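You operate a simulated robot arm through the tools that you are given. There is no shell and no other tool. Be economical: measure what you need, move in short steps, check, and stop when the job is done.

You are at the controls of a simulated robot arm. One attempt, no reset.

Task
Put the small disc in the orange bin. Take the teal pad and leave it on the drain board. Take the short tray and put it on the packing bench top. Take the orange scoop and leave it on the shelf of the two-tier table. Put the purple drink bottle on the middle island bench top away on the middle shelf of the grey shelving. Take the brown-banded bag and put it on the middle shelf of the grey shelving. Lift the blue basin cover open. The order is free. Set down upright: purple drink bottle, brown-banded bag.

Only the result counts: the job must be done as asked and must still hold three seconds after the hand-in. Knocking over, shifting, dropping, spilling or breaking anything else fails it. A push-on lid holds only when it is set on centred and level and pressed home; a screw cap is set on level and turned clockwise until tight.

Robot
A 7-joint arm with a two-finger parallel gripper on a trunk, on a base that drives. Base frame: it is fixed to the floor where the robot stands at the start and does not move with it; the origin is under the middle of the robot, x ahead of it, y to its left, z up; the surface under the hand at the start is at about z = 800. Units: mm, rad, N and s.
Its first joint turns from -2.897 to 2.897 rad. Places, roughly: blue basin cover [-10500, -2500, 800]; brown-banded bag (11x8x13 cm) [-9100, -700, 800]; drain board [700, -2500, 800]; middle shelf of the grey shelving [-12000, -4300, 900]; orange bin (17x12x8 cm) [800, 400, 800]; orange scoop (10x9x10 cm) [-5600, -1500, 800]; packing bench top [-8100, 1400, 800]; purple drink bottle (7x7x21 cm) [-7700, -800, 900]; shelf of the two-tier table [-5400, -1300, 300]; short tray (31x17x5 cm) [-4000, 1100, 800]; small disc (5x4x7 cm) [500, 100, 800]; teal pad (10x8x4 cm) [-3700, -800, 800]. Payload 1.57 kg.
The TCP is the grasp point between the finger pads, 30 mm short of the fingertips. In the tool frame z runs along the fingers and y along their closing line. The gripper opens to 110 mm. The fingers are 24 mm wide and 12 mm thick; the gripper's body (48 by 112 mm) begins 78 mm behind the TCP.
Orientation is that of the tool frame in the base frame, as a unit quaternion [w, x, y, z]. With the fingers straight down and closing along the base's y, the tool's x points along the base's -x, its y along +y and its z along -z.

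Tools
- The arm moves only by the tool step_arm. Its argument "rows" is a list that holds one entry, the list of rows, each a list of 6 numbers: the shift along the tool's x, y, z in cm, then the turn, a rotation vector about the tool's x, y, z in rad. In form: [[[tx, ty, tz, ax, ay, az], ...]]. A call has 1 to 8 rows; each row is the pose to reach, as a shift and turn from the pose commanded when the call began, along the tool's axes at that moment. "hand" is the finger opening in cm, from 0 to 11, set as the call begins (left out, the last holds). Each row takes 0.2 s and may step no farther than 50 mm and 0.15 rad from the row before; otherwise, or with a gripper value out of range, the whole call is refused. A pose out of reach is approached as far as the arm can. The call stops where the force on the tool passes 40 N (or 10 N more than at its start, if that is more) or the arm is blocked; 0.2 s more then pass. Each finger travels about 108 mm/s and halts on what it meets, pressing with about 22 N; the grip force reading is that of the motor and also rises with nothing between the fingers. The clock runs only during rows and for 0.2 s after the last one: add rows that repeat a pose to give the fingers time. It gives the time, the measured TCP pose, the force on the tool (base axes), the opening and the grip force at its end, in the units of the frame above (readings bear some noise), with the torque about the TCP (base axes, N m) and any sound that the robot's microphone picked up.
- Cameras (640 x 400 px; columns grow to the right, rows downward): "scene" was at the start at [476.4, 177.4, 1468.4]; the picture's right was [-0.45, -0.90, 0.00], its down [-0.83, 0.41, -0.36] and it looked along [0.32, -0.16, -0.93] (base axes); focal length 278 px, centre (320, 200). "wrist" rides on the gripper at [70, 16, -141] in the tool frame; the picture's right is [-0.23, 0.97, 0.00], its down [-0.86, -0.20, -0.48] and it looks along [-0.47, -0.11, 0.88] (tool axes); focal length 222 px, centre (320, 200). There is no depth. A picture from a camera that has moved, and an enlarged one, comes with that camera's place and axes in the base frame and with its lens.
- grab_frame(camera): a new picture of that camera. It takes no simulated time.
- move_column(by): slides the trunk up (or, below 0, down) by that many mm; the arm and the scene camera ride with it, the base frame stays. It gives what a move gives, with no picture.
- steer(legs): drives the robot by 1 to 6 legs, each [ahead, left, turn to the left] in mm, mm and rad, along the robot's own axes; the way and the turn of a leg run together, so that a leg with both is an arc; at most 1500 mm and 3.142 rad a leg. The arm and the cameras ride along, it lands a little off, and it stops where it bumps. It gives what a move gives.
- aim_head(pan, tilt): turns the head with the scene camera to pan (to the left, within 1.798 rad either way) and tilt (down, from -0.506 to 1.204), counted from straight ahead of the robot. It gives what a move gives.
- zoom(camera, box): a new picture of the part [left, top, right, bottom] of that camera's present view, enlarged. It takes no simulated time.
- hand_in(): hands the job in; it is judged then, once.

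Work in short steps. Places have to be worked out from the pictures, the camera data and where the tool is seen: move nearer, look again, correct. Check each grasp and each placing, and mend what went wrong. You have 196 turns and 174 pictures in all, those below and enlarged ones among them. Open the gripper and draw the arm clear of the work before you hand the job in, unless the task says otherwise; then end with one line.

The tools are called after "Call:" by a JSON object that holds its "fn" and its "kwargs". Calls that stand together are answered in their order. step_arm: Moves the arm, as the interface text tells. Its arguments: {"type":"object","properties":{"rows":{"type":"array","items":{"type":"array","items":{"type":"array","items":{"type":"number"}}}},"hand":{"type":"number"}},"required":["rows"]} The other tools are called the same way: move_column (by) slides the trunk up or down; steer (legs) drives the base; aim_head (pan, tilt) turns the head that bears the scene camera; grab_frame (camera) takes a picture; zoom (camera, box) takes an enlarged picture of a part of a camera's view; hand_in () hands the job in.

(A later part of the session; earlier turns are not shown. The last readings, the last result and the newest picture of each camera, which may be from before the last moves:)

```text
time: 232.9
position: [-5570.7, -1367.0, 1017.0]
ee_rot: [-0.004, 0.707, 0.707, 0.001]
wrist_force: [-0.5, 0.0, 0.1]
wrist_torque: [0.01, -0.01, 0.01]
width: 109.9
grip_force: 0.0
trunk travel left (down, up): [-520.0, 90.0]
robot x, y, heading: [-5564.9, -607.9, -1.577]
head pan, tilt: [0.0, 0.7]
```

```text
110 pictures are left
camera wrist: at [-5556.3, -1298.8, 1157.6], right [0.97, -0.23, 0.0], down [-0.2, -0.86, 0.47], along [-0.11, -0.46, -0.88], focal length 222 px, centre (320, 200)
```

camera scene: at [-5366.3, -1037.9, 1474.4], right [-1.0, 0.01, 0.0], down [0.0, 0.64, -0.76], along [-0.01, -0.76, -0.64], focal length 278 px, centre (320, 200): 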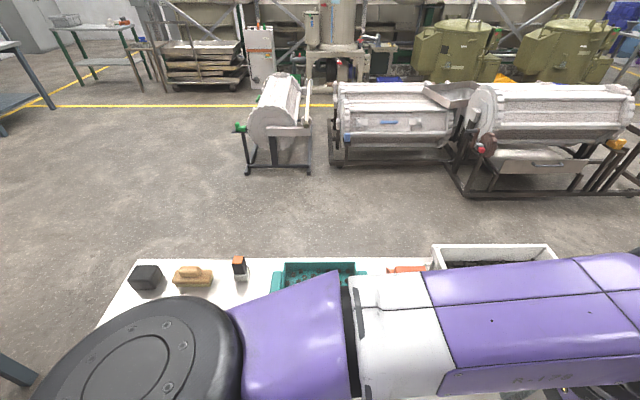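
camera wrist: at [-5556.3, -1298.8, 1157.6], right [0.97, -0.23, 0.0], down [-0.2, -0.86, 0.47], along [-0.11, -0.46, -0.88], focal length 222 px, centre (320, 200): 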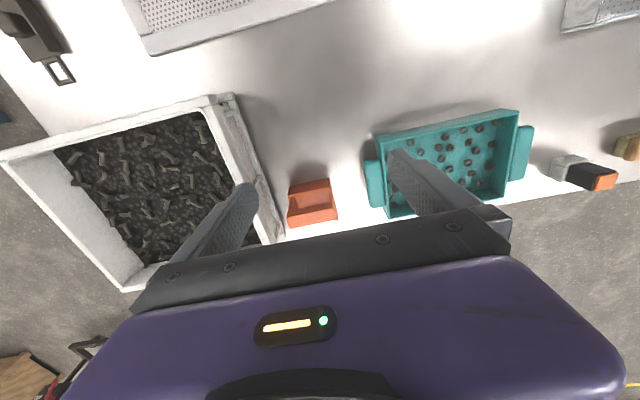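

The scoop is at x≈-5607, 40 mm from the box on one side and 60 from the teal basket on the other. I tilt the hand forward 60° in front of it.

Call:
{"fn": "step_arm", "kwargs": {"rows": [[[1, -0.5, 1, 0, -0.14, 0], [2, -1, 2.5, 0, -0.28, 0], [3, -1.5, 4, 0, -0.42, 0], [4, -2, 6, 0, -0.56, 0], [5, -2.5, 8, 0, -0.7, 0], [6, -3, 10, 0, -0.84, 0], [6.2, -3.6, 11.7, 0, -0.95, 0], [6.2, -3.6, 11.7, 0, -1.05, 0]]], "hand": 10}}

Call:
{"fn": "grab_frame", "kwargs": {"camera": "wrist"}}

Call:
{"fn": "grab_frame", "kwargs": {"camera": "scene"}}

```text
time: 234.7
position: [-5608.3, -1305.0, 899.6]
ee_rot: [0.352, 0.613, 0.612, -0.354]
wrist_force: [0.1, -0.6, 0.4]
wrist_torque: [0.02, 0.0, -0.01]
width: 100.1
grip_force: 0.1
trunk travel left (down, up): [-520.0, 90.0]
robot x, y, heading: [-5563.1, -608.3, -1.578]
head pan, tilt: [0.0, 0.7]
```

```text
109 pictures are left
camera wrist: at [-5592.7, -1147.8, 910.1], right [0.97, -0.12, 0.19], down [-0.2, -0.01, 0.98], along [-0.11, -0.99, -0.04], focal length 222 px, centre (320, 200)
```

wrist: 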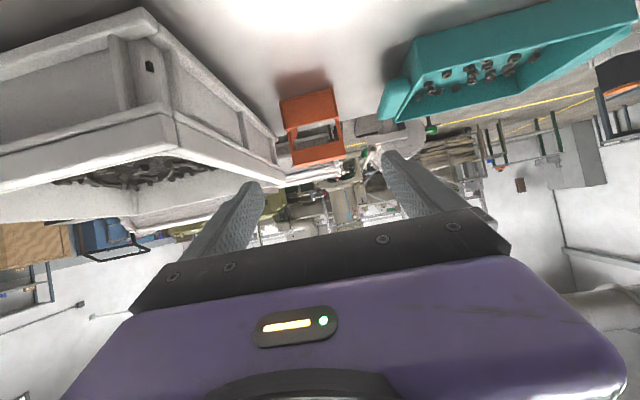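

```text
108 pictures are left
camera scene: at [-5366.8, -1118.8, 1474.3], right [-1.0, 0.01, 0.0], down [0.0, 0.64, -0.76], along [-0.01, -0.76, -0.64], focal length 278 px, centre (320, 200)
```

scene: 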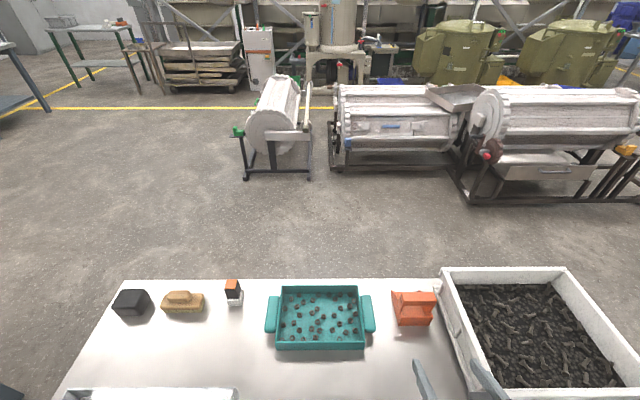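

The scoop centre is x≈-5613. I advance along the tool axis with a 9.4 cm opening, first 13 cm.

Call:
{"fn": "step_arm", "kwargs": {"rows": [[[0, -0.5, 3, 0, 0, 0], [0, -0.5, 6, 0, 0, 0], [0, -0.5, 9, 0, 0, 0], [0, -0.5, 12, 0, 0, 0], [0, -0.5, 13, 0, 0, 0]]], "hand": 9.4}}

Call:
{"fn": "grab_frame", "kwargs": {"camera": "wrist"}}

Call:
{"fn": "zoom", "kwargs": {"camera": "scene", "box": [320, 220, 608, 400]}}

```text
time: 235.9
position: [-5613.0, -1418.7, 834.8]
ee_rot: [0.352, 0.614, 0.612, -0.353]
wrist_force: [-0.1, 0.2, -1.2]
wrist_torque: [0.01, -0.06, -0.02]
width: 93.9
grip_force: 0.0
trunk travel left (down, up): [-520.0, 90.0]
robot x, y, heading: [-5561.8, -607.5, -1.583]
head pan, tilt: [0.0, 0.7]
```

```text
107 pictures are left
camera wrist: at [-5598.0, -1260.7, 844.4], right [0.97, -0.12, 0.2], down [-0.2, -0.02, 0.98], along [-0.11, -0.99, -0.04], focal length 222 px, centre (320, 200)
```

wrist: 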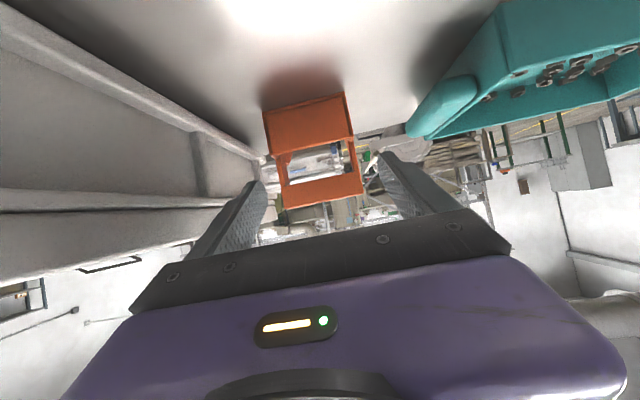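

```text
2.22 times, centred on (464, 310) of scene
camera zoom: at [-5366.7, -1118.5, 1474.4], right [-1.0, 0.01, 0.0], down [0.0, 0.64, -0.77], along [-0.01, -0.76, -0.64], focal length 618 px, centre (0, -44)
```

zoom: 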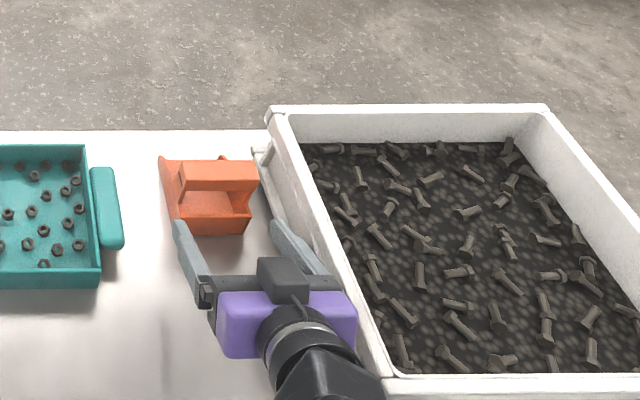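

The scoop is centred between the fingers, with the box rim about 13 mm off the left finger. I advance the last 7 cm and close.

Call:
{"fn": "step_arm", "kwargs": {"rows": [[[0, 0, 2, 0, 0, 0], [0, 0, 4, 0, 0, 0], [0, 0, 6, 0, 0, 0], [0, 0, 6.8, 0, 0, 0]]]}}

Call:
{"fn": "step_arm", "kwargs": {"rows": [[[0, 0, 0, 0, 0, 0], [0, 0, 0, 0, 0, 0], [0, 0, 0, 0, 0, 0]]], "hand": 0}}

Call:
{"fn": "grab_frame", "kwargs": {"camera": "wrist"}}

```text
time: 236.9
position: [-5614.2, -1480.3, 808.8]
ee_rot: [0.354, 0.61, 0.611, -0.36]
wrist_force: [0.5, 6.9, 38.5]
wrist_torque: [-0.56, 1.8, -0.28]
width: 94.4
grip_force: 0.4
trunk travel left (down, up): [-520.0, 90.0]
robot x, y, heading: [-5564.8, -606.6, -1.577]
head pan, tilt: [0.0, 0.7]
```

```text
time: 237.7
position: [-5612.4, -1478.4, 808.8]
ee_rot: [0.356, 0.609, 0.611, -0.359]
wrist_force: [3.5, -1.6, 39.0]
wrist_torque: [-0.98, 1.8, 0.25]
width: 68.6
grip_force: 22.0
trunk travel left (down, up): [-520.0, 90.0]
robot x, y, heading: [-5562.7, -607.7, -1.578]
head pan, tilt: [0.0, 0.7]
```

```text
105 pictures are left
camera wrist: at [-5597.7, -1321.9, 816.1], right [0.97, -0.11, 0.19], down [-0.2, 0.0, 0.98], along [-0.11, -0.99, -0.02], focal length 222 px, centre (320, 200)
```

wrist: 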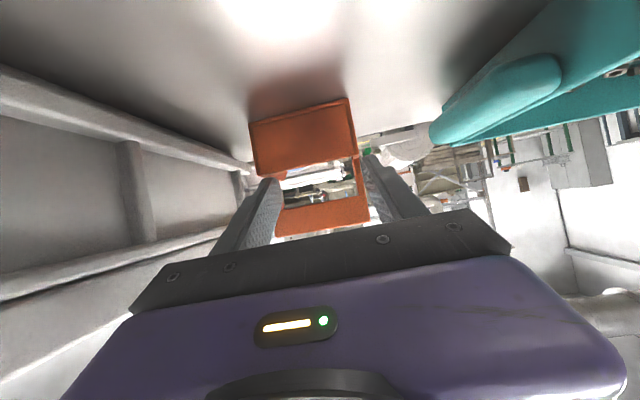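

The left finger rests on something (39 N up), but the grip has closed at 68.6 mm. I lift slightly straight up to relieve it.

Call:
{"fn": "step_arm", "kwargs": {"rows": [[[-0.35, 0, -0.2, 0, 0, 0], [-0.87, 0, -0.5, 0, 0, 0], [-1.3, 0, -0.75, 0, 0, 0], [-1.3, 0, -0.75, 0, 0, 0]]]}}

Call:
{"fn": "grab_frame", "kwargs": {"camera": "wrist"}}

Call:
{"fn": "zoom", "kwargs": {"camera": "scene", "box": [320, 220, 608, 400]}}

```text
time: 238.7
position: [-5613.4, -1474.9, 812.9]
ee_rot: [0.351, 0.614, 0.613, -0.352]
wrist_force: [0.3, 0.4, -0.9]
wrist_torque: [-0.03, -0.02, 0.0]
width: 0.2
grip_force: 21.5
trunk travel left (down, up): [-520.0, 90.0]
robot x, y, heading: [-5561.5, -608.7, -1.577]
head pan, tilt: [0.0, 0.7]
```

```text
104 pictures are left
camera wrist: at [-5597.7, -1317.7, 824.2], right [0.97, -0.12, 0.2], down [-0.2, -0.02, 0.98], along [-0.11, -0.99, -0.04], focal length 222 px, centre (320, 200)
```

wrist: 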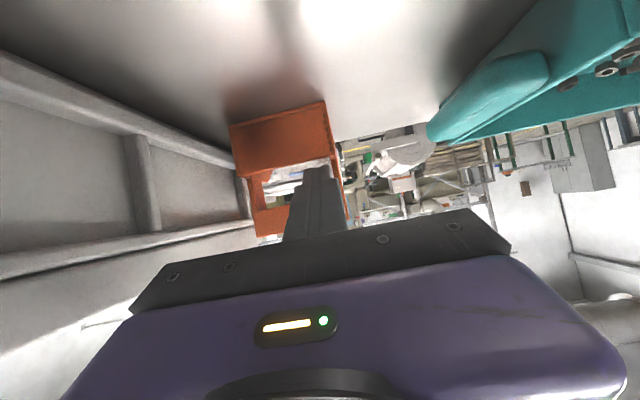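

```text
2.22 times, centred on (464, 310) of scene
camera zoom: at [-5366.9, -1118.6, 1474.1], right [-1.0, 0.01, 0.0], down [0.0, 0.64, -0.76], along [-0.01, -0.76, -0.64], focal length 618 px, centre (0, -44)
```

zoom: 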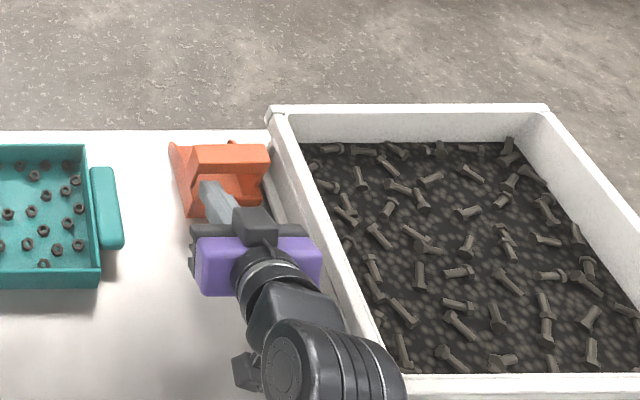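

The fingers slipped off, and the scoop moved about 20 mm towards the box but stands. I back out and plan to straddle its right-hand leg instead.

Call:
{"fn": "step_arm", "kwargs": {"rows": [[[0, 0, -2, 0, 0, 0], [0, 0, -5, 0, 0, 0], [0, 0, -8, 0, 0, 0], [0, 0, -11, 0, 0, 0]]]}}

Call:
{"fn": "step_arm", "kwargs": {"rows": [[[0, 0, 0, 0, 0, 0], [0, 0, 0, 0, 0, 0]]], "hand": 5}}

Call:
{"fn": "grab_frame", "kwargs": {"camera": "wrist"}}

Call:
{"fn": "zoom", "kwargs": {"camera": "scene", "box": [352, 260, 480, 340]}}

```text
time: 239.7
position: [-5612.8, -1380.9, 871.6]
ee_rot: [0.352, 0.613, 0.613, -0.353]
wrist_force: [-1.0, -0.2, -0.6]
wrist_torque: [0.0, -0.01, 0.02]
width: 0.3
grip_force: 21.8
trunk travel left (down, up): [-520.0, 90.0]
robot x, y, heading: [-5561.2, -613.2, -1.576]
head pan, tilt: [0.0, 0.7]
```

```text
time: 240.3
position: [-5613.3, -1380.7, 871.3]
ee_rot: [0.352, 0.613, 0.612, -0.354]
wrist_force: [-0.3, 0.8, 0.4]
wrist_torque: [-0.01, 0.04, 0.0]
width: 49.9
grip_force: 0.1
trunk travel left (down, up): [-520.0, 90.0]
robot x, y, heading: [-5563.4, -606.6, -1.58]
head pan, tilt: [0.0, 0.7]
```

```text
102 pictures are left
camera wrist: at [-5598.7, -1223.1, 881.9], right [0.97, -0.12, 0.2], down [-0.2, -0.02, 0.98], along [-0.11, -0.99, -0.04], focal length 222 px, centre (320, 200)
```

wrist: 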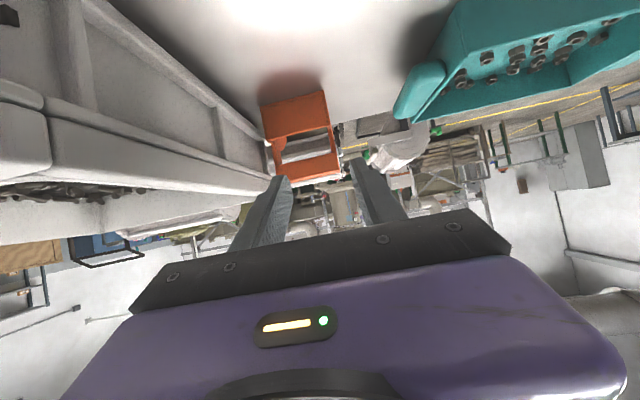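

```text
5.00 times, centred on (416, 300) of scene
camera zoom: at [-5366.8, -1118.6, 1474.4], right [-1.0, 0.01, 0.0], down [0.0, 0.64, -0.76], along [-0.01, -0.76, -0.64], focal length 1390 px, centre (-160, -300)
```

zoom: 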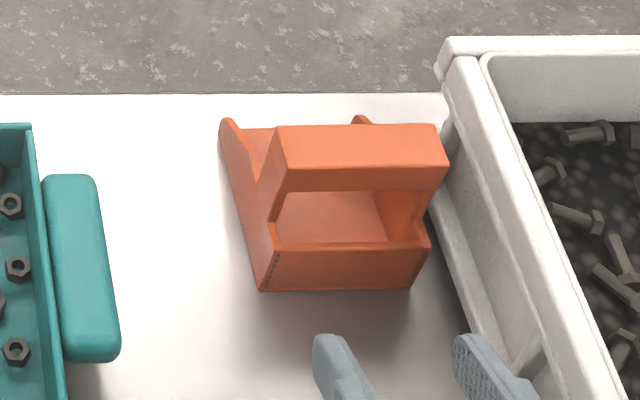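

The bar on top is 22 mm deep (y -1502…-1524, x -5606…-5680, top 842). I'll pinch it vertically from above along y; I right the hand and rise first.

Call:
{"fn": "step_arm", "kwargs": {"rows": [[[-1.4, -0.4, 0.1, 0, 0.13, 0], [-2.8, -0.8, 0.2, 0, 0.26, 0], [-4.2, -1.2, 0.3, 0, 0.39, 0], [-5.6, -1.6, 0.4, 0, 0.52, 0], [-7, -2, 0.5, 0, 0.65, 0], [-8.4, -2.4, 0.6, 0, 0.78, 0], [-9.8, -2.8, 0.7, 0, 0.91, 0], [-10.7, -3, 0.75, 0, 1.05, 0]]]}}

Call:
{"fn": "step_arm", "kwargs": {"rows": [[[0, 0, 0, 0, 0, 0.14], [0, 0, 0, 0, 0, 0.28], [0, 0, 0, 0, 0, 0.42], [0, 0, 0, 0, 0, 0.56], [0, 0, 0, 0, 0, 0.7], [0, 0, 0, 0, 0, 0.84], [0, 0, 0, 0, 0, 0.98], [0, 0, 0, 0, 0, 1.12]]], "hand": 4}}

Call:
{"fn": "step_arm", "kwargs": {"rows": [[[0, 0, 0, 0, 0, 0.15], [0, 0, 0, 0, 0, 0.3], [0, 0, 0, 0, 0, 0.45]]]}}

Call:
{"fn": "grab_frame", "kwargs": {"camera": "wrist"}}

Call:
{"fn": "grab_frame", "kwargs": {"camera": "scene"}}

```text
time: 242.1
position: [-5628.2, -1447.8, 961.6]
ee_rot: [0.087, 0.699, 0.706, -0.073]
wrist_force: [-0.7, 0.3, 0.4]
wrist_torque: [-0.01, -0.02, -0.01]
width: 50.1
grip_force: 0.1
out of reach, approached as far as the arm can: row 7, 8
trunk travel left (down, up): [-520.0, 90.0]
robot x, y, heading: [-5559.9, -608.3, -1.576]
head pan, tilt: [0.0, 0.7]
```

```text
time: 243.9
position: [-5627.9, -1448.3, 962.2]
ee_rot: [0.113, 0.967, 0.228, -0.015]
wrist_force: [-0.8, -0.1, -0.2]
wrist_torque: [0.03, -0.04, -0.01]
width: 39.9
grip_force: 0.1
trunk travel left (down, up): [-520.0, 90.0]
robot x, y, heading: [-5558.6, -605.5, -1.576]
head pan, tilt: [0.0, 0.7]
```

```text
time: 244.7
position: [-5627.5, -1447.7, 961.1]
ee_rot: [0.114, 0.993, 0.005, 0.01]
wrist_force: [-0.5, 0.0, 0.2]
wrist_torque: [-0.04, -0.02, -0.02]
width: 39.8
grip_force: 0.1
trunk travel left (down, up): [-520.0, 90.0]
robot x, y, heading: [-5565.6, -606.6, -1.578]
head pan, tilt: [0.0, 0.7]
```

```text
100 pictures are left
camera wrist: at [-5561.7, -1431.3, 1103.2], right [-0.22, -0.95, 0.22], down [-0.87, 0.29, 0.4], along [-0.45, -0.1, -0.89], focal length 222 px, centre (320, 200)
```

wrist: 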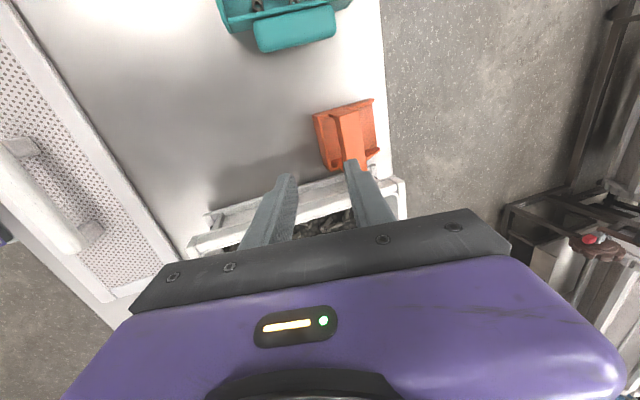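

```text
99 pictures are left
camera scene: at [-5366.9, -1118.7, 1474.3], right [-1.0, 0.01, 0.0], down [0.0, 0.64, -0.76], along [-0.01, -0.76, -0.64], focal length 278 px, centre (320, 200)
```

scene: 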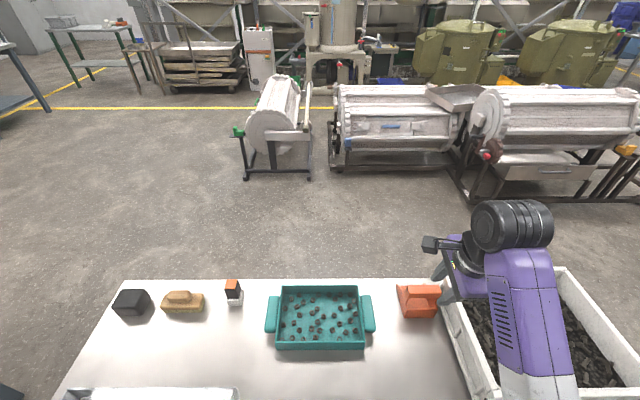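

The arm is near its reach limit at this height. I lower the trunk 60 mm and drive 15 mm closer to bring it into a better range.

Call:
{"fn": "move_column", "kwargs": {"by": -60}}

Call:
{"fn": "steer", "kwargs": {"legs": [[15, -30, 0]]}}

Call:
{"fn": "step_arm", "kwargs": {"rows": [[[0, 0, -1, 0.08, 0, 0], [0, 0, -2, 0.16, 0, 0], [0, 0, -2, 0.225, 0, 0]]]}}

Call:
{"fn": "grab_frame", "kwargs": {"camera": "wrist"}}

```text
time: 245.7
position: [-5627.9, -1448.2, 901.8]
ee_rot: [0.114, 0.993, 0.007, 0.011]
wrist_force: [0.3, 0.2, 0.3]
wrist_torque: [-0.01, 0.03, -0.03]
width: 40.0
grip_force: 0.2
trunk travel left (down, up): [-460.0, 150.0]
robot x, y, heading: [-5564.0, -608.8, -1.576]
head pan, tilt: [0.0, 0.7]
```

```text
time: 246.6
position: [-5656.6, -1463.3, 901.2]
ee_rot: [0.114, 0.993, 0.006, 0.01]
wrist_force: [0.1, 0.3, -0.1]
wrist_torque: [-0.02, 0.02, 0.04]
width: 39.9
grip_force: 0.1
trunk travel left (down, up): [-460.0, 150.0]
robot x, y, heading: [-5590.5, -622.4, -1.573]
head pan, tilt: [0.0, 0.7]
```

```text
time: 247.4
position: [-5657.7, -1457.8, 921.0]
ee_rot: [0.001, 1.0, 0.008, 0.009]
wrist_force: [0.6, -0.4, 0.4]
wrist_torque: [0.02, 0.01, 0.01]
width: 40.1
grip_force: 0.1
trunk travel left (down, up): [-460.0, 150.0]
robot x, y, heading: [-5591.8, -621.0, -1.58]
head pan, tilt: [0.0, 0.7]
```

```text
98 pictures are left
camera wrist: at [-5592.3, -1473.2, 1062.5], right [-0.21, -0.98, 0.0], down [-0.87, 0.19, 0.46], along [-0.45, 0.1, -0.89], focal length 222 px, centre (320, 200)
```

wrist: 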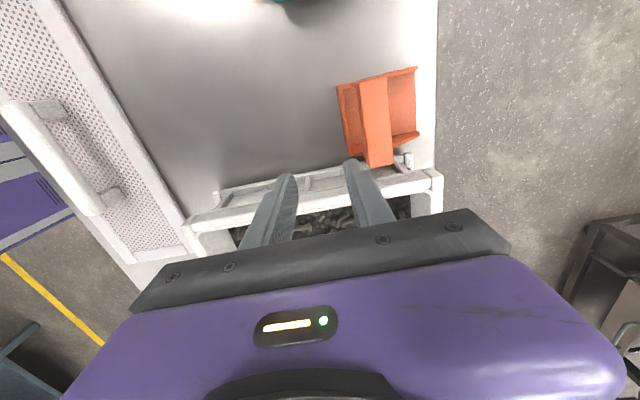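

The bar centre is at (-5637,-1518). I go above it and then down to z≈840.

Call:
{"fn": "step_arm", "kwargs": {"rows": [[[1, 3, 0, 0, 0, 0], [2.1, 6, 1, 0, 0, 0], [2.1, 6, 3, 0, 0, 0], [2.1, 6, 3, 0, 0, 0]]]}}

Call:
{"fn": "grab_frame", "kwargs": {"camera": "wrist"}}

```text
time: 248.4
position: [-5637.8, -1519.0, 891.1]
ee_rot: [0.001, 1.0, 0.009, 0.01]
wrist_force: [0.0, -0.3, 0.2]
wrist_torque: [0.0, -0.01, -0.01]
width: 40.3
grip_force: 0.1
trunk travel left (down, up): [-460.0, 150.0]
robot x, y, heading: [-5591.5, -620.8, -1.578]
head pan, tilt: [0.0, 0.7]
```

```text
97 pictures are left
camera wrist: at [-5569.8, -1533.8, 1033.2], right [-0.21, -0.98, 0.0], down [-0.87, 0.19, 0.46], along [-0.45, 0.1, -0.89], focal length 222 px, centre (320, 200)
```

wrist: 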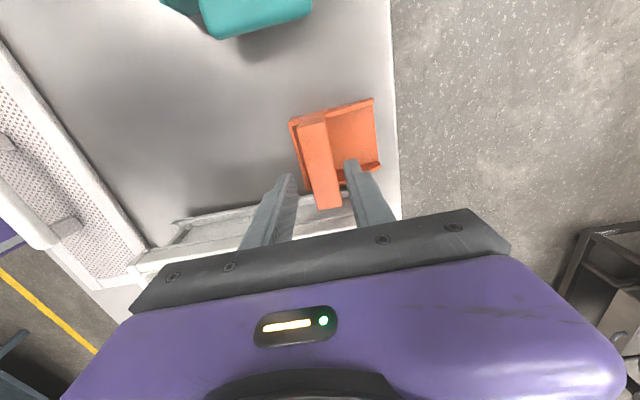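

The bar lies between the fingers. I descend 5 cm and close.

Call:
{"fn": "step_arm", "kwargs": {"rows": [[[0, 0, 2, 0, 0, 0], [0, 0, 4, 0, 0, 0], [0, 0, 5.1, 0, 0, 0], [0, 0, 5.1, 0, 0, 0]]]}}

Call:
{"fn": "step_arm", "kwargs": {"rows": [[[0, 0, 0, 0, 0, 0], [0, 0, 0, 0, 0, 0], [0, 0, 0, 0, 0, 0]]], "hand": 0}}

```text
time: 249.4
position: [-5634.9, -1519.0, 840.3]
ee_rot: [0.002, 1.0, 0.007, 0.009]
wrist_force: [0.3, -0.4, 0.3]
wrist_torque: [-0.01, -0.03, 0.01]
width: 39.9
grip_force: 0.1
trunk travel left (down, up): [-460.0, 150.0]
robot x, y, heading: [-5591.8, -624.1, -1.571]
head pan, tilt: [0.0, 0.7]
```

```text
time: 250.2
position: [-5635.6, -1518.1, 841.2]
ee_rot: [0.001, 1.0, 0.008, 0.009]
wrist_force: [0.2, -0.2, 1.1]
wrist_torque: [0.05, -0.04, 0.03]
width: 25.3
grip_force: 22.4
trunk travel left (down, up): [-460.0, 150.0]
robot x, y, heading: [-5591.8, -620.7, -1.582]
head pan, tilt: [0.0, 0.7]
```

The bar is gripped at 25 mm. I lift straight up and check.

Call:
{"fn": "step_arm", "kwargs": {"rows": [[[0, 0, -1, 0, 0, 0], [0, 0, -3, 0, 0, 0], [0, 0, -6, 0, 0, 0], [0, 0, -10, 0, 0, 0], [0, 0, -14, 0, 0, 0]]]}}

Call:
{"fn": "grab_frame", "kwargs": {"camera": "wrist"}}

```text
time: 251.4
position: [-5635.8, -1518.3, 980.9]
ee_rot: [0.001, 1.0, 0.007, 0.009]
wrist_force: [1.0, -0.4, -1.6]
wrist_torque: [0.06, 0.0, 0.01]
width: 25.2
grip_force: 21.9
trunk travel left (down, up): [-460.0, 150.0]
robot x, y, heading: [-5591.6, -620.9, -1.576]
head pan, tilt: [0.0, 0.7]
```

```text
96 pictures are left
camera wrist: at [-5571.3, -1533.4, 1121.9], right [-0.21, -0.98, 0.0], down [-0.87, 0.19, 0.46], along [-0.45, 0.1, -0.89], focal length 222 px, centre (320, 200)
```

wrist: 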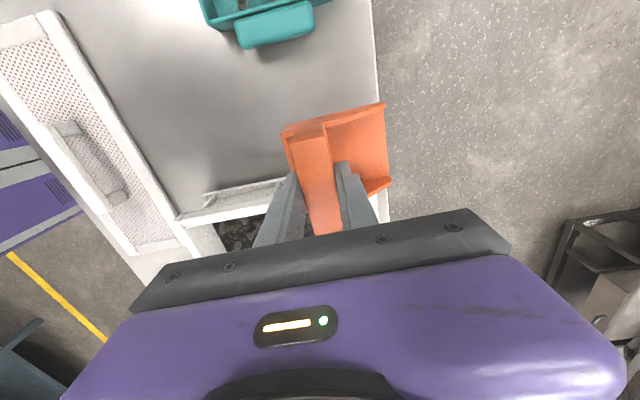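

I have the scoop. I back off and then take a look at the lower shelf.

Call:
{"fn": "steer", "kwargs": {"legs": [[-550, 0, 0]]}}

Call:
{"fn": "step_arm", "kwargs": {"rows": [[[0, -2, 0, -0.13, 0, 0], [0, -4, 0, -0.26, 0, 0], [0, -6, 0, -0.39, 0, 0], [0, -8, 0, -0.52, 0, 0], [0, -10, 0, -0.65, 0, 0], [0, -12, 0, -0.78, 0, 0], [0, -14, 0, -0.91, 0, 0], [0, -16, 0, -1.04, 0, 0]]]}}

Call:
{"fn": "move_column", "kwargs": {"by": -350}}

Call:
{"fn": "aim_head", "kwargs": {"pan": -0.1, "tilt": 0.55}}

Call:
{"fn": "grab_frame", "kwargs": {"camera": "scene"}}

Call:
{"fn": "grab_frame", "kwargs": {"camera": "wrist"}}

```text
time: 254.6
position: [-5634.3, -964.2, 980.5]
ee_rot: [0.002, 1.0, 0.008, 0.01]
wrist_force: [0.4, -0.2, -0.9]
wrist_torque: [-0.01, -0.03, -0.03]
width: 25.3
grip_force: 21.6
trunk travel left (down, up): [-460.0, 150.0]
robot x, y, heading: [-5590.4, -69.1, -1.572]
head pan, tilt: [0.0, 0.7]
```

```text
time: 256.4
position: [-5636.2, -804.9, 979.8]
ee_rot: [0.499, 0.867, 0.003, 0.012]
wrist_force: [-0.3, -0.4, -1.0]
wrist_torque: [0.05, -0.06, 0.01]
width: 25.1
grip_force: 22.3
trunk travel left (down, up): [-460.0, 150.0]
robot x, y, heading: [-5592.0, -68.0, -1.576]
head pan, tilt: [0.0, 0.7]
```

```text
time: 259.8
position: [-5637.2, -803.9, 630.8]
ee_rot: [0.499, 0.867, 0.002, 0.013]
wrist_force: [1.1, 0.1, -0.7]
wrist_torque: [0.01, 0.0, 0.01]
width: 25.3
grip_force: 21.6
trunk travel left (down, up): [-110.0, 500.0]
robot x, y, heading: [-5588.8, -69.1, -1.577]
head pan, tilt: [0.0, 0.7]
```

```text
time: 260.5
position: [-5636.5, -804.0, 630.0]
ee_rot: [0.499, 0.867, 0.001, 0.012]
wrist_force: [-0.5, -0.4, -0.6]
wrist_torque: [0.02, 0.01, -0.03]
width: 25.3
grip_force: 21.8
trunk travel left (down, up): [-110.0, 500.0]
robot x, y, heading: [-5585.4, -71.6, -1.579]
head pan, tilt: [-0.099, 0.55]
```

```text
95 pictures are left
camera scene: at [-5402.2, -584.0, 1077.4], right [-0.99, 0.11, 0.0], down [0.06, 0.52, -0.85], along [-0.09, -0.85, -0.52], focal length 278 px, centre (320, 200)
```

scene: 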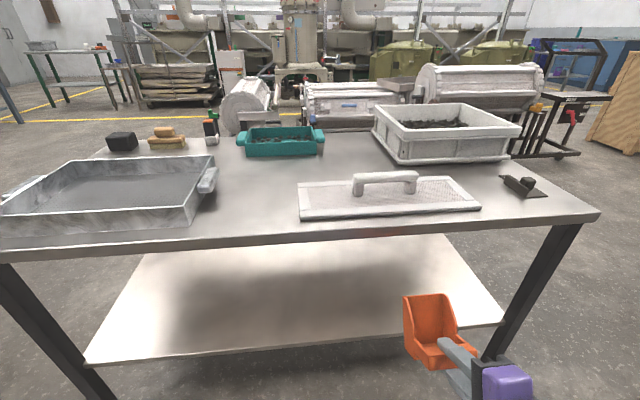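

```text
94 pictures are left
camera wrist: at [-5571.5, -689.4, 714.9], right [-0.24, -0.49, 0.84], down [-0.86, 0.5, 0.05], along [-0.44, -0.71, -0.54], focal length 222 px, centre (320, 200)
```

wrist: 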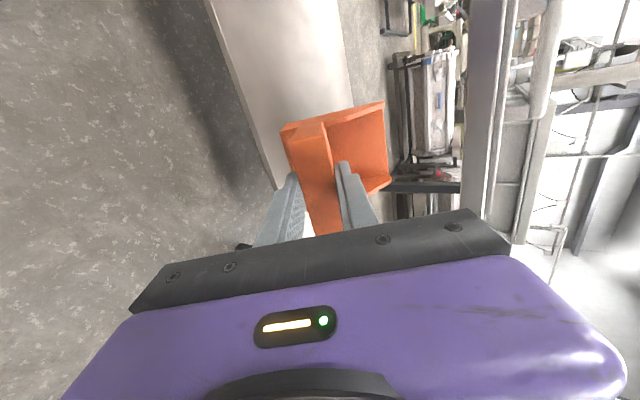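

The shelf is empty. I lower the trunk another 105 mm, tilt a bit more and bring the scoop to z≈430 in front of the table.

Call:
{"fn": "move_column", "kwargs": {"by": -105}}

Call:
{"fn": "step_arm", "kwargs": {"rows": [[[0, -2, 1.2, -0.05, 0, 0], [0, -4, 2.3, -0.1, 0, 0], [0, -6, 3.5, -0.15, 0, 0], [0, -7.8, 4.6, -0.17, 0, 0]]]}}

Call:
{"fn": "steer", "kwargs": {"legs": [[150, 120, 0.006]]}}

Call:
{"fn": "grab_frame", "kwargs": {"camera": "scene"}}

```text
time: 261.9
position: [-5637.5, -804.6, 524.7]
ee_rot: [0.498, 0.867, 0.003, 0.012]
wrist_force: [0.0, 0.4, -0.8]
wrist_torque: [0.03, -0.01, 0.0]
width: 25.2
grip_force: 22.1
trunk travel left (down, up): [-5.0, 605.0]
robot x, y, heading: [-5589.4, -67.4, -1.578]
head pan, tilt: [-0.099, 0.55]
```

```text
time: 262.9
position: [-5635.3, -804.7, 432.5]
ee_rot: [0.571, 0.821, 0.001, 0.012]
wrist_force: [-0.4, 1.1, -1.2]
wrist_torque: [0.03, 0.01, 0.0]
width: 25.3
grip_force: 21.5
trunk travel left (down, up): [-5.0, 605.0]
robot x, y, heading: [-5588.0, -71.3, -1.578]
head pan, tilt: [-0.099, 0.55]
```

```text
time: 264.4
position: [-5509.7, -957.4, 434.8]
ee_rot: [0.57, 0.821, 0.004, 0.013]
wrist_force: [-0.2, 0.4, -0.8]
wrist_torque: [0.08, 0.01, -0.01]
width: 25.4
grip_force: 21.7
trunk travel left (down, up): [-5.0, 605.0]
robot x, y, heading: [-5470.5, -219.5, -1.572]
head pan, tilt: [-0.099, 0.55]
```

```text
93 pictures are left
camera scene: at [-5279.4, -733.8, 972.5], right [-0.99, 0.1, 0.0], down [0.05, 0.52, -0.85], along [-0.09, -0.85, -0.52], focal length 278 px, centre (320, 200)
```

scene: 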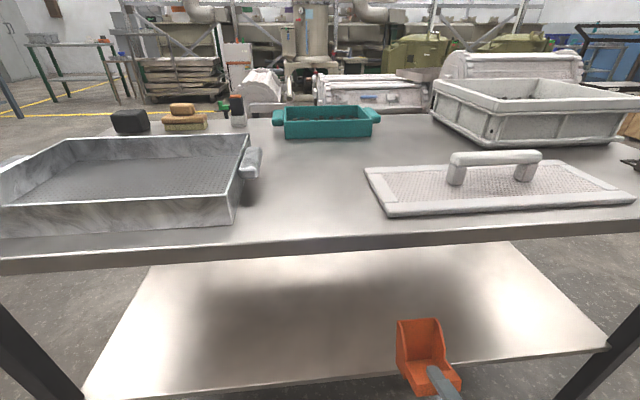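

Before driving in, I check where the elbow and forearm are relative to the table edge.

Call:
{"fn": "aim_head", "kwargs": {"pan": -0.7, "tilt": 1.1}}

Call:
{"fn": "grab_frame", "kwargs": {"camera": "scene"}}

```text
time: 265.4
position: [-5511.2, -954.6, 434.0]
ee_rot: [0.57, 0.821, 0.004, 0.014]
wrist_force: [-0.5, -0.1, -1.1]
wrist_torque: [0.05, -0.01, 0.0]
width: 25.4
grip_force: 22.0
trunk travel left (down, up): [-5.0, 605.0]
robot x, y, heading: [-5468.7, -220.7, -1.572]
head pan, tilt: [-0.7, 1.1]
```

```text
92 pictures are left
camera scene: at [-5311.1, -692.8, 929.4], right [-0.77, 0.64, 0.0], down [0.57, 0.68, -0.45], along [-0.29, -0.35, -0.89], focal length 278 px, centre (320, 200)
```

scene: 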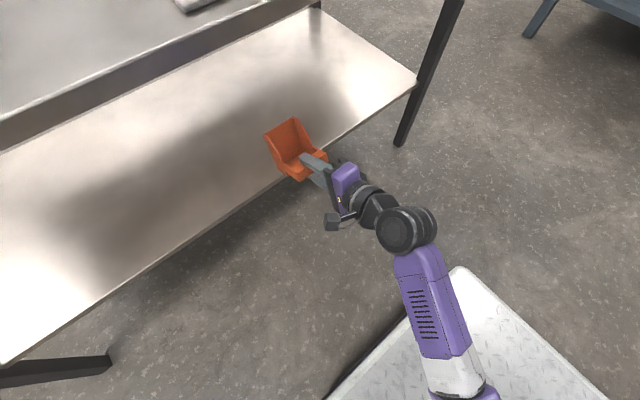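

The wrist sits just 230 mm behind the scoop and the forearm runs low behind it, so it fits under the top. I drive in 330 mm.

Call:
{"fn": "steer", "kwargs": {"legs": [[200, 0, 0]]}}

Call:
{"fn": "steer", "kwargs": {"legs": [[130, 0, 0]]}}

Call:
{"fn": "grab_frame", "kwargs": {"camera": "scene"}}

Call:
{"fn": "grab_frame", "kwargs": {"camera": "wrist"}}

```text
time: 267.0
position: [-5511.3, -1155.9, 433.3]
ee_rot: [0.57, 0.822, 0.005, 0.015]
wrist_force: [0.4, 0.3, -0.2]
wrist_torque: [0.05, -0.03, -0.02]
width: 25.5
grip_force: 21.7
trunk travel left (down, up): [-5.0, 605.0]
robot x, y, heading: [-5469.0, -421.1, -1.57]
head pan, tilt: [-0.7, 1.1]
```

```text
time: 268.3
position: [-5511.2, -1287.4, 432.9]
ee_rot: [0.569, 0.822, 0.004, 0.015]
wrist_force: [-0.4, -0.2, 0.4]
wrist_torque: [0.08, -0.01, 0.0]
width: 25.3
grip_force: 22.0
trunk travel left (down, up): [-5.0, 605.0]
robot x, y, heading: [-5469.6, -549.7, -1.57]
head pan, tilt: [-0.7, 1.1]
```

```text
91 pictures are left
camera scene: at [-5311.8, -1024.0, 929.3], right [-0.76, 0.65, 0.0], down [0.57, 0.68, -0.45], along [-0.29, -0.35, -0.89], focal length 278 px, centre (320, 200)
```

scene: 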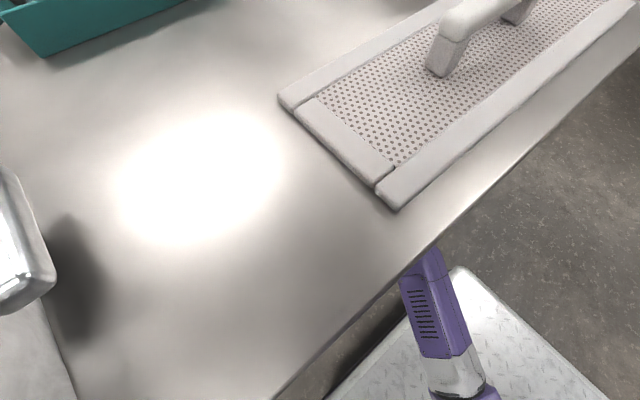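

```text
90 pictures are left
camera wrist: at [-5447.1, -1159.5, 498.5], right [-0.24, -0.35, 0.91], down [-0.87, 0.5, -0.04], along [-0.44, -0.79, -0.42], focal length 222 px, centre (320, 200)
```

wrist: 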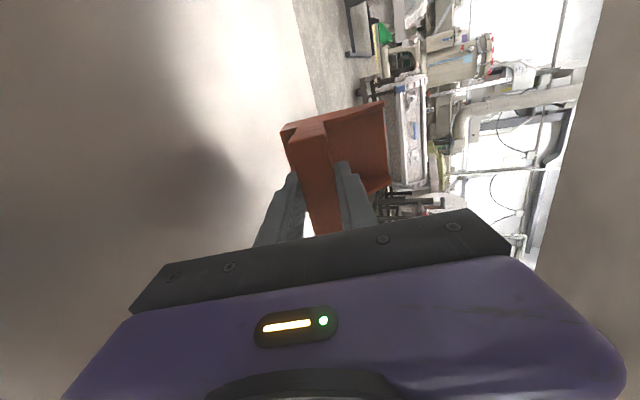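

The scoop is inside over the shelf. I lower it in small steps until contact.

Call:
{"fn": "step_arm", "kwargs": {"rows": [[[0, -1.9, 0.7, 0, 0, 0], [0, -3.75, 1.4, 0, 0, 0], [0, -5.6, 2.1, 0, 0, 0]]]}}

Call:
{"fn": "step_arm", "kwargs": {"rows": [[[0, -0.5, 0.17, 0, 0, 0], [0, -0.9, 0.35, 0, 0, 0], [0, -1.4, 0.5, 0, 0, 0], [0, -1.9, 0.7, 0, 0, 0], [0, -2.3, 0.9, 0, 0, 0], [0, -2.8, 1.05, 0, 0, 0], [0, -3.3, 1.2, 0, 0, 0]]]}}

```text
time: 269.1
position: [-5511.6, -1288.6, 376.9]
ee_rot: [0.573, 0.82, 0.004, 0.013]
wrist_force: [1.0, 4.9, 14.0]
wrist_torque: [-0.94, 0.23, -0.02]
width: 26.5
grip_force: 21.8
trunk travel left (down, up): [-5.0, 605.0]
robot x, y, heading: [-5472.8, -549.3, -1.571]
head pan, tilt: [-0.7, 1.1]
```

```text
time: 270.2
position: [-5510.6, -1288.1, 357.1]
ee_rot: [0.574, 0.819, 0.003, 0.013]
wrist_force: [0.4, 1.1, 7.7]
wrist_torque: [-0.57, 0.29, -0.07]
width: 30.9
grip_force: 21.7
trunk travel left (down, up): [-5.0, 605.0]
robot x, y, heading: [-5469.5, -550.9, -1.58]
head pan, tilt: [-0.7, 1.1]
stopped in row 5: the force on the tool passed its limit at 44 N (the readings are from after the stop); the commanded pose is now the measured one
```

Contact. The bar has rotated somewhat in the grip; I look.

Call:
{"fn": "grab_frame", "kwargs": {"camera": "wrist"}}

```text
89 pictures are left
camera wrist: at [-5445.7, -1159.7, 419.5], right [-0.24, -0.34, 0.91], down [-0.87, 0.5, -0.04], along [-0.44, -0.8, -0.41], focal length 222 px, centre (320, 200)
```

wrist: 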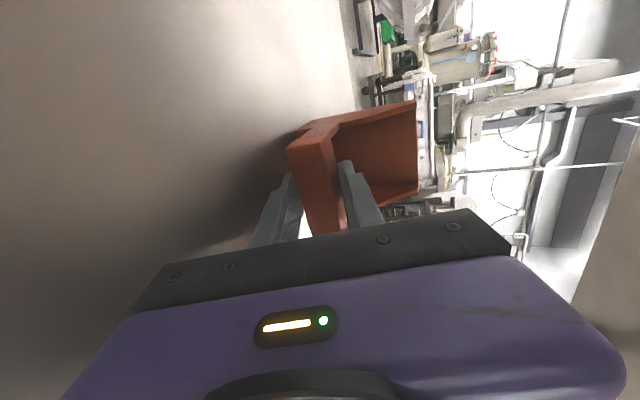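

It is lying down on its front wall now. I open the fingers and withdraw along the tool axis.

Call:
{"fn": "step_arm", "kwargs": {"rows": [[[0, 0, 0, 0, 0, 0], [0, 0, 0, 0, 0, 0], [0, 0, 0, 0, 0, 0]]], "hand": 5}}

Call:
{"fn": "grab_frame", "kwargs": {"camera": "wrist"}}

```text
time: 271.1
position: [-5509.8, -1289.2, 356.1]
ee_rot: [0.574, 0.819, 0.003, 0.014]
wrist_force: [0.1, -6.1, 19.9]
wrist_torque: [-0.58, 0.25, 0.06]
width: 31.9
grip_force: 0.1
trunk travel left (down, up): [-5.0, 605.0]
robot x, y, heading: [-5470.1, -545.9, -1.576]
head pan, tilt: [-0.7, 1.1]
```

```text
88 pictures are left
camera wrist: at [-5445.7, -1159.8, 419.9], right [-0.24, -0.34, 0.91], down [-0.87, 0.5, -0.04], along [-0.44, -0.8, -0.41], focal length 222 px, centre (320, 200)
```

wrist: 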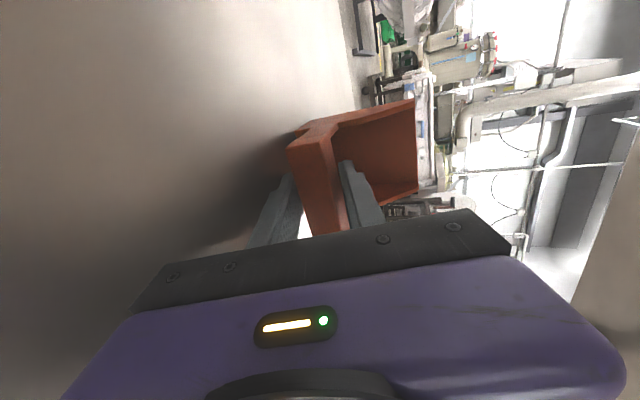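

The lower finger presses on the shelf; I raise the hand 8 mm so it can open, and look.

Call:
{"fn": "step_arm", "kwargs": {"rows": [[[0, 0.2, -0.07, 0, 0, 0], [0, 0.4, -0.14, 0, 0, 0], [0, 0.75, -0.28, 0, 0, 0], [0, 0.75, -0.28, 0, 0, 0]]], "hand": 4.6}}

Call:
{"fn": "grab_frame", "kwargs": {"camera": "wrist"}}

```text
time: 272.1
position: [-5509.9, -1287.6, 360.5]
ee_rot: [0.572, 0.82, 0.003, 0.015]
wrist_force: [-0.4, -1.5, 4.6]
wrist_torque: [-0.13, 0.05, 0.01]
width: 42.0
grip_force: 0.0
trunk travel left (down, up): [-5.0, 605.0]
robot x, y, heading: [-5465.7, -547.0, -1.568]
head pan, tilt: [-0.7, 1.1]
```

```text
87 pictures are left
camera wrist: at [-5445.4, -1158.9, 425.8], right [-0.24, -0.34, 0.91], down [-0.87, 0.5, -0.04], along [-0.44, -0.8, -0.42], focal length 222 px, centre (320, 200)
```

wrist: 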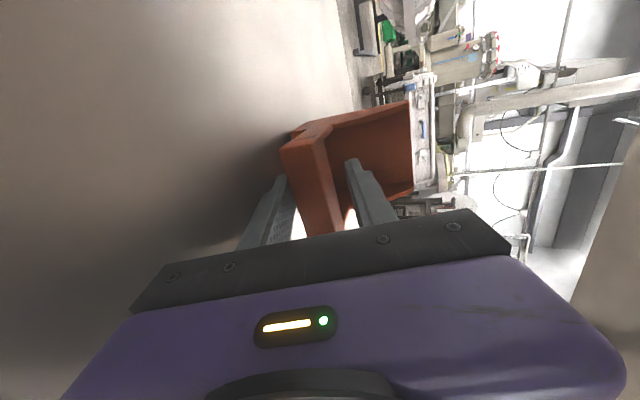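

The bar is free. I withdraw along the tool axis.

Call:
{"fn": "step_arm", "kwargs": {"rows": [[[0, 0, -1, 0, 0, 0], [0, 0, -2, 0, 0, 0], [0, 0, -3.5, 0, 0, 0], [0, 0, -5, 0, 0, 0], [0, 0, -7, 0, 0, 0], [0, 0, -9, 0, 0, 0]]]}}

Call:
{"fn": "grab_frame", "kwargs": {"camera": "wrist"}}

```text
time: 273.4
position: [-5512.3, -1202.8, 393.3]
ee_rot: [0.573, 0.819, 0.003, 0.013]
wrist_force: [0.1, 0.5, -0.6]
wrist_torque: [0.01, -0.01, 0.0]
width: 46.1
grip_force: 0.1
trunk travel left (down, up): [-5.0, 605.0]
robot x, y, heading: [-5472.8, -551.2, -1.57]
head pan, tilt: [-0.7, 1.1]
```

```text
86 pictures are left
camera wrist: at [-5448.0, -1074.9, 457.9], right [-0.24, -0.34, 0.91], down [-0.87, 0.5, -0.04], along [-0.44, -0.8, -0.41], focal length 222 px, centre (320, 200)
```

wrist: 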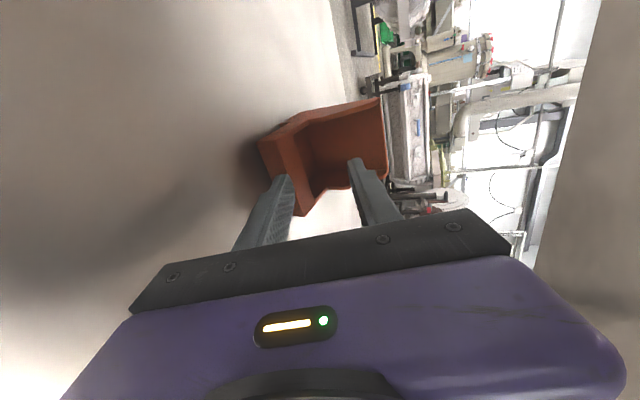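

The scoop lies on the shelf. I drive back out and check.

Call:
{"fn": "steer", "kwargs": {"legs": [[-450, 0, 0]]}}

Call:
{"fn": "aim_head", "kwargs": {"pan": -0.1, "tilt": 0.6}}

Call:
{"fn": "grab_frame", "kwargs": {"camera": "scene"}}

```text
time: 276.2
position: [-5514.4, -754.0, 392.7]
ee_rot: [0.573, 0.82, 0.001, 0.013]
wrist_force: [-0.3, 0.6, -0.4]
wrist_torque: [0.0, -0.01, -0.01]
width: 46.1
grip_force: 0.1
trunk travel left (down, up): [-5.0, 605.0]
robot x, y, heading: [-5467.4, -102.3, -1.58]
head pan, tilt: [-0.7, 1.1]
```

```text
time: 277.2
position: [-5513.5, -754.1, 392.1]
ee_rot: [0.573, 0.819, 0.001, 0.013]
wrist_force: [-0.5, 0.0, 1.0]
wrist_torque: [0.02, 0.04, -0.02]
width: 45.9
grip_force: 0.0
trunk travel left (down, up): [-5.0, 605.0]
robot x, y, heading: [-5467.6, -99.1, -1.578]
head pan, tilt: [-0.099, 0.6]
```

```text
85 pictures are left
camera scene: at [-5281.0, -615.2, 967.9], right [-0.99, 0.11, 0.0], down [0.06, 0.56, -0.82], along [-0.09, -0.82, -0.57], focal length 278 px, centre (320, 200)
```

scene: 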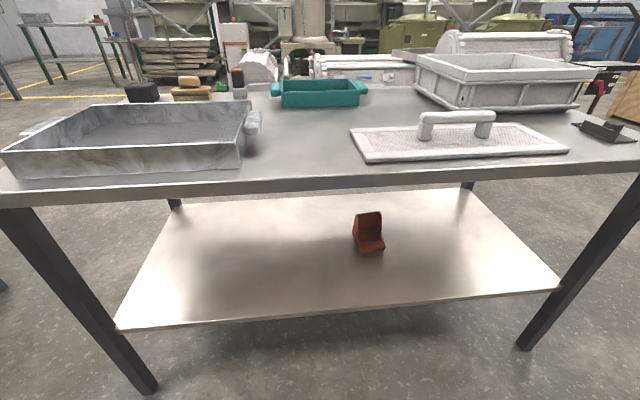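

The scoop rests on the shelf. I raise the trunk and right the tool.

Call:
{"fn": "move_column", "kwargs": {"by": 400}}

Call:
{"fn": "step_arm", "kwargs": {"rows": [[[0, 1.5, -0.5, 0.15, 0, 0], [0, 3, -1, 0.3, 0, 0], [0, 4.5, -1.5, 0.45, 0, 0], [0, 6, -2, 0.6, 0, 0], [0, 7.5, -2.5, 0.75, 0, 0], [0, 9, -3, 0.9, 0, 0], [0, 10, -4, 1.05, 0, 0], [0, 10, -5, 1.2, 0, 0]]]}}

Call:
{"fn": "move_column", "kwargs": {"by": 150}}

```text
time: 281.0
position: [-5514.5, -754.3, 792.5]
ee_rot: [0.573, 0.82, 0.001, 0.012]
wrist_force: [1.0, 0.3, 0.9]
wrist_torque: [0.02, -0.02, -0.02]
width: 46.2
grip_force: 0.0
trunk travel left (down, up): [-405.0, 205.0]
robot x, y, heading: [-5466.9, -101.2, -1.579]
head pan, tilt: [-0.099, 0.6]
```

```text
time: 282.8
position: [-5478.3, -720.7, 828.9]
ee_rot: [0.177, 0.982, 0.002, 0.072]
wrist_force: [0.6, 0.0, -0.8]
wrist_torque: [0.03, 0.04, -0.01]
width: 45.9
grip_force: 0.1
out of reach, approached as far as the arm can: row 4, 5, 6, 7, 8
trunk travel left (down, up): [-405.0, 205.0]
robot x, y, heading: [-5467.9, -98.4, -1.579]
head pan, tilt: [-0.099, 0.6]
```

```text
time: 284.5
position: [-5478.5, -720.2, 978.7]
ee_rot: [0.177, 0.981, 0.002, 0.072]
wrist_force: [-0.1, 0.3, 0.9]
wrist_torque: [-0.02, -0.02, 0.02]
width: 45.9
grip_force: 0.0
trunk travel left (down, up): [-555.0, 55.0]
robot x, y, heading: [-5466.5, -103.9, -1.577]
head pan, tilt: [-0.099, 0.6]
```

I finish righting the hand a little further out, where it can reach.

Call:
{"fn": "step_arm", "kwargs": {"rows": [[[0, 3, 0, 0.1, -0.04, 0], [0, 6, 0, 0.2, -0.08, 0], [0, 9, 0, 0.3, -0.12, 0], [0, 10, 0, 0.354, -0.144, 0]]]}}

Call:
{"fn": "steer", "kwargs": {"legs": [[-250, -700, 0.007], [0, -700, 0]]}}

Call:
{"fn": "aim_head", "kwargs": {"pan": -0.5, "tilt": 0.6}}

Call:
{"fn": "grab_frame", "kwargs": {"camera": "scene"}}

```text
time: 285.7
position: [-5664.4, -764.5, 1014.6]
ee_rot: [0.001, 0.973, -0.232, 0.0]
wrist_force: [-0.5, 0.2, 0.7]
wrist_torque: [-0.05, -0.05, 0.03]
width: 46.0
grip_force: 0.0
out of reach, approached as far as the arm can: row 1
trunk travel left (down, up): [-555.0, 55.0]
robot x, y, heading: [-5466.0, -100.5, -1.579]
head pan, tilt: [-0.099, 0.6]
stopped in row 4: the arm was blocked; the commanded pose is now the measured one
```

```text
time: 293.2
position: [-7062.9, -513.4, 1013.0]
ee_rot: [0.001, 0.973, -0.23, 0.0]
wrist_force: [0.3, -0.7, 0.7]
wrist_torque: [0.03, -0.02, -0.03]
width: 45.8
grip_force: 0.1
trunk travel left (down, up): [-555.0, 55.0]
robot x, y, heading: [-6874.7, 152.3, -1.577]
head pan, tilt: [-0.099, 0.6]
```

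```text
time: 294.1
position: [-7061.9, -512.6, 1012.9]
ee_rot: [0.0, 0.973, -0.23, 0.0]
wrist_force: [0.1, 0.1, -0.1]
wrist_torque: [0.04, 0.0, 0.01]
width: 45.9
grip_force: 0.1
trunk travel left (down, up): [-555.0, 55.0]
robot x, y, heading: [-6872.4, 151.1, -1.573]
head pan, tilt: [-0.499, 0.6]
```

```text
84 pictures are left
camera scene: at [-6714.9, -351.5, 1518.0], right [-0.88, 0.48, 0.0], down [0.27, 0.49, -0.83], along [-0.4, -0.72, -0.56], focal length 278 px, centre (320, 200)
```

scene: 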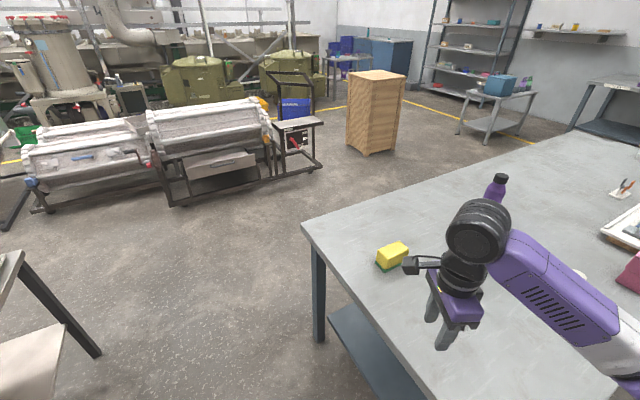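

The bottle stands near (-7800,-870), nearer the far long side of the island. I go round through the gap at the near end to approach from the -y side.

Call:
{"fn": "steer", "kwargs": {"legs": [[0, 330, 0], [1000, 0, 0], [1050, 0, 0], [0, 0, -1.57], [1150, 0, 0]]}}

Call:
{"fn": "aim_head", "kwargs": {"pan": -0.9, "tilt": 0.6}}

Call:
{"fn": "grab_frame", "kwargs": {"camera": "scene"}}

```text
time: 315.4
position: [-8361.2, -1705.9, 1013.3]
ee_rot: [0.0, -0.525, 0.851, 0.001]
wrist_force: [0.0, -0.7, 0.2]
wrist_torque: [0.01, -0.01, -0.01]
width: 46.0
grip_force: 0.0
trunk travel left (down, up): [-555.0, 55.0]
robot x, y, heading: [-7699.6, -1898.6, 3.133]
head pan, tilt: [-0.499, 0.6]
```

```text
time: 316.3
position: [-8361.5, -1705.2, 1013.7]
ee_rot: [0.0, -0.526, 0.85, 0.001]
wrist_force: [0.4, -0.1, 0.1]
wrist_torque: [-0.01, 0.01, 0.0]
width: 46.1
grip_force: 0.0
trunk travel left (down, up): [-555.0, 55.0]
robot x, y, heading: [-7694.2, -1898.1, 3.139]
head pan, tilt: [-0.901, 0.6]
```

```text
83 pictures are left
camera scene: at [-8180.2, -2025.6, 1518.0], right [0.79, 0.62, 0.0], down [0.35, -0.44, -0.83], along [-0.51, 0.65, -0.56], focal length 278 px, centre (320, 200)
```

scene: 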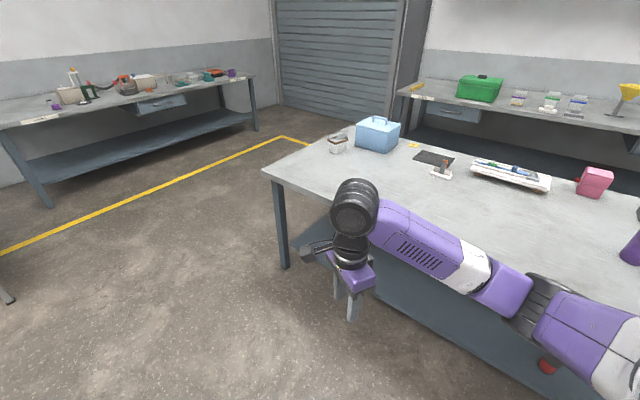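

The island spans x -7050…-9250, y -1150…-257; the banded bag is at its far end. I turn to face the island and look at the bottle.

Call:
{"fn": "steer", "kwargs": {"legs": [[0, 0, -1.565]]}}

Call:
{"fn": "aim_head", "kwargs": {"pan": -0.1, "tilt": 0.6}}

Call:
{"fn": "grab_frame", "kwargs": {"camera": "scene"}}

```text
time: 320.5
position: [-7495.3, -1236.9, 1013.7]
ee_rot: [0.0, 0.236, 0.972, 0.001]
wrist_force: [1.1, -0.5, -0.4]
wrist_torque: [0.01, 0.0, 0.01]
width: 46.2
grip_force: 0.0
trunk travel left (down, up): [-555.0, 55.0]
robot x, y, heading: [-7699.5, -1896.6, 1.552]
head pan, tilt: [-0.901, 0.6]
```

```text
time: 321.6
position: [-7496.3, -1236.9, 1013.7]
ee_rot: [0.0, 0.235, 0.972, 0.001]
wrist_force: [-0.9, 0.7, 0.2]
wrist_torque: [0.0, 0.0, 0.0]
width: 46.1
grip_force: 0.1
trunk travel left (down, up): [-555.0, 55.0]
robot x, y, heading: [-7700.6, -1900.9, 1.552]
head pan, tilt: [-0.099, 0.6]
```

```text
82 pictures are left
camera scene: at [-7880.0, -1379.1, 1518.0], right [0.99, -0.12, 0.0], down [-0.07, -0.56, -0.83], along [0.1, 0.82, -0.56], focal length 278 px, centre (320, 200)
```

scene: 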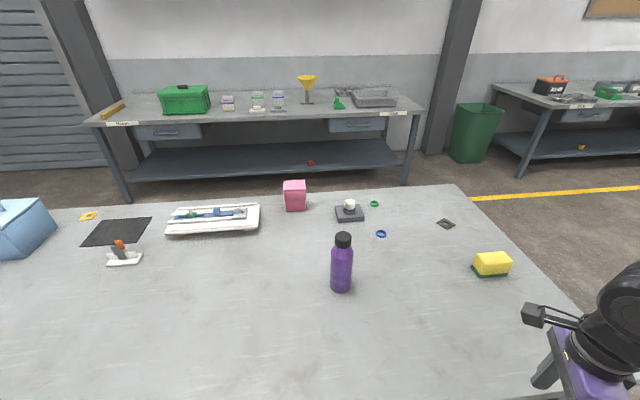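

The bottle stands at about (-7749,-815), z 800–1010. I'll grip it from the front with the tool tilted nearly horizontal; first I turn the hand back to standard.

Call:
{"fn": "step_arm", "kwargs": {"rows": [[[0, 0, 0, 0, 0, -0.145], [0, 0, 0, 0, 0, -0.29], [0, 0, 0, 0, 0, -0.435], [0, 0, 0, 0, 0, -0.58], [0, 0, 0, 0, 0, -0.725], [0, 0, 0, 0, 0, -0.87], [0, 0, 0, 0, 0, -1.015], [0, 0, 0, 0, 0, -1.15]]], "hand": 10}}

Call:
{"fn": "step_arm", "kwargs": {"rows": [[[0, 0, 0, 0, 0, -0.145], [0, 0, 0, 0, 0, -0.29], [0, 0, 0, 0, 0, -0.435], [0, 0, 0, 0, 0, -0.58], [0, 0, 0, 0, 0, -0.725], [0, 0, 0, 0, 0, -0.87]]]}}

```text
time: 323.4
position: [-7494.8, -1237.5, 1013.2]
ee_rot: [0.0, -0.332, 0.943, 0.002]
wrist_force: [-1.0, 0.1, -0.2]
wrist_torque: [0.01, -0.02, -0.01]
width: 99.9
grip_force: 0.1
trunk travel left (down, up): [-555.0, 55.0]
robot x, y, heading: [-7696.5, -1900.1, 1.549]
head pan, tilt: [-0.099, 0.6]
```

```text
time: 324.8
position: [-7495.0, -1237.5, 1013.7]
ee_rot: [0.001, -0.698, 0.716, 0.001]
wrist_force: [-0.1, 0.0, -0.5]
wrist_torque: [0.01, -0.01, 0.01]
width: 100.0
grip_force: 0.0
trunk travel left (down, up): [-555.0, 55.0]
robot x, y, heading: [-7698.6, -1902.2, 1.556]
head pan, tilt: [-0.099, 0.6]
```

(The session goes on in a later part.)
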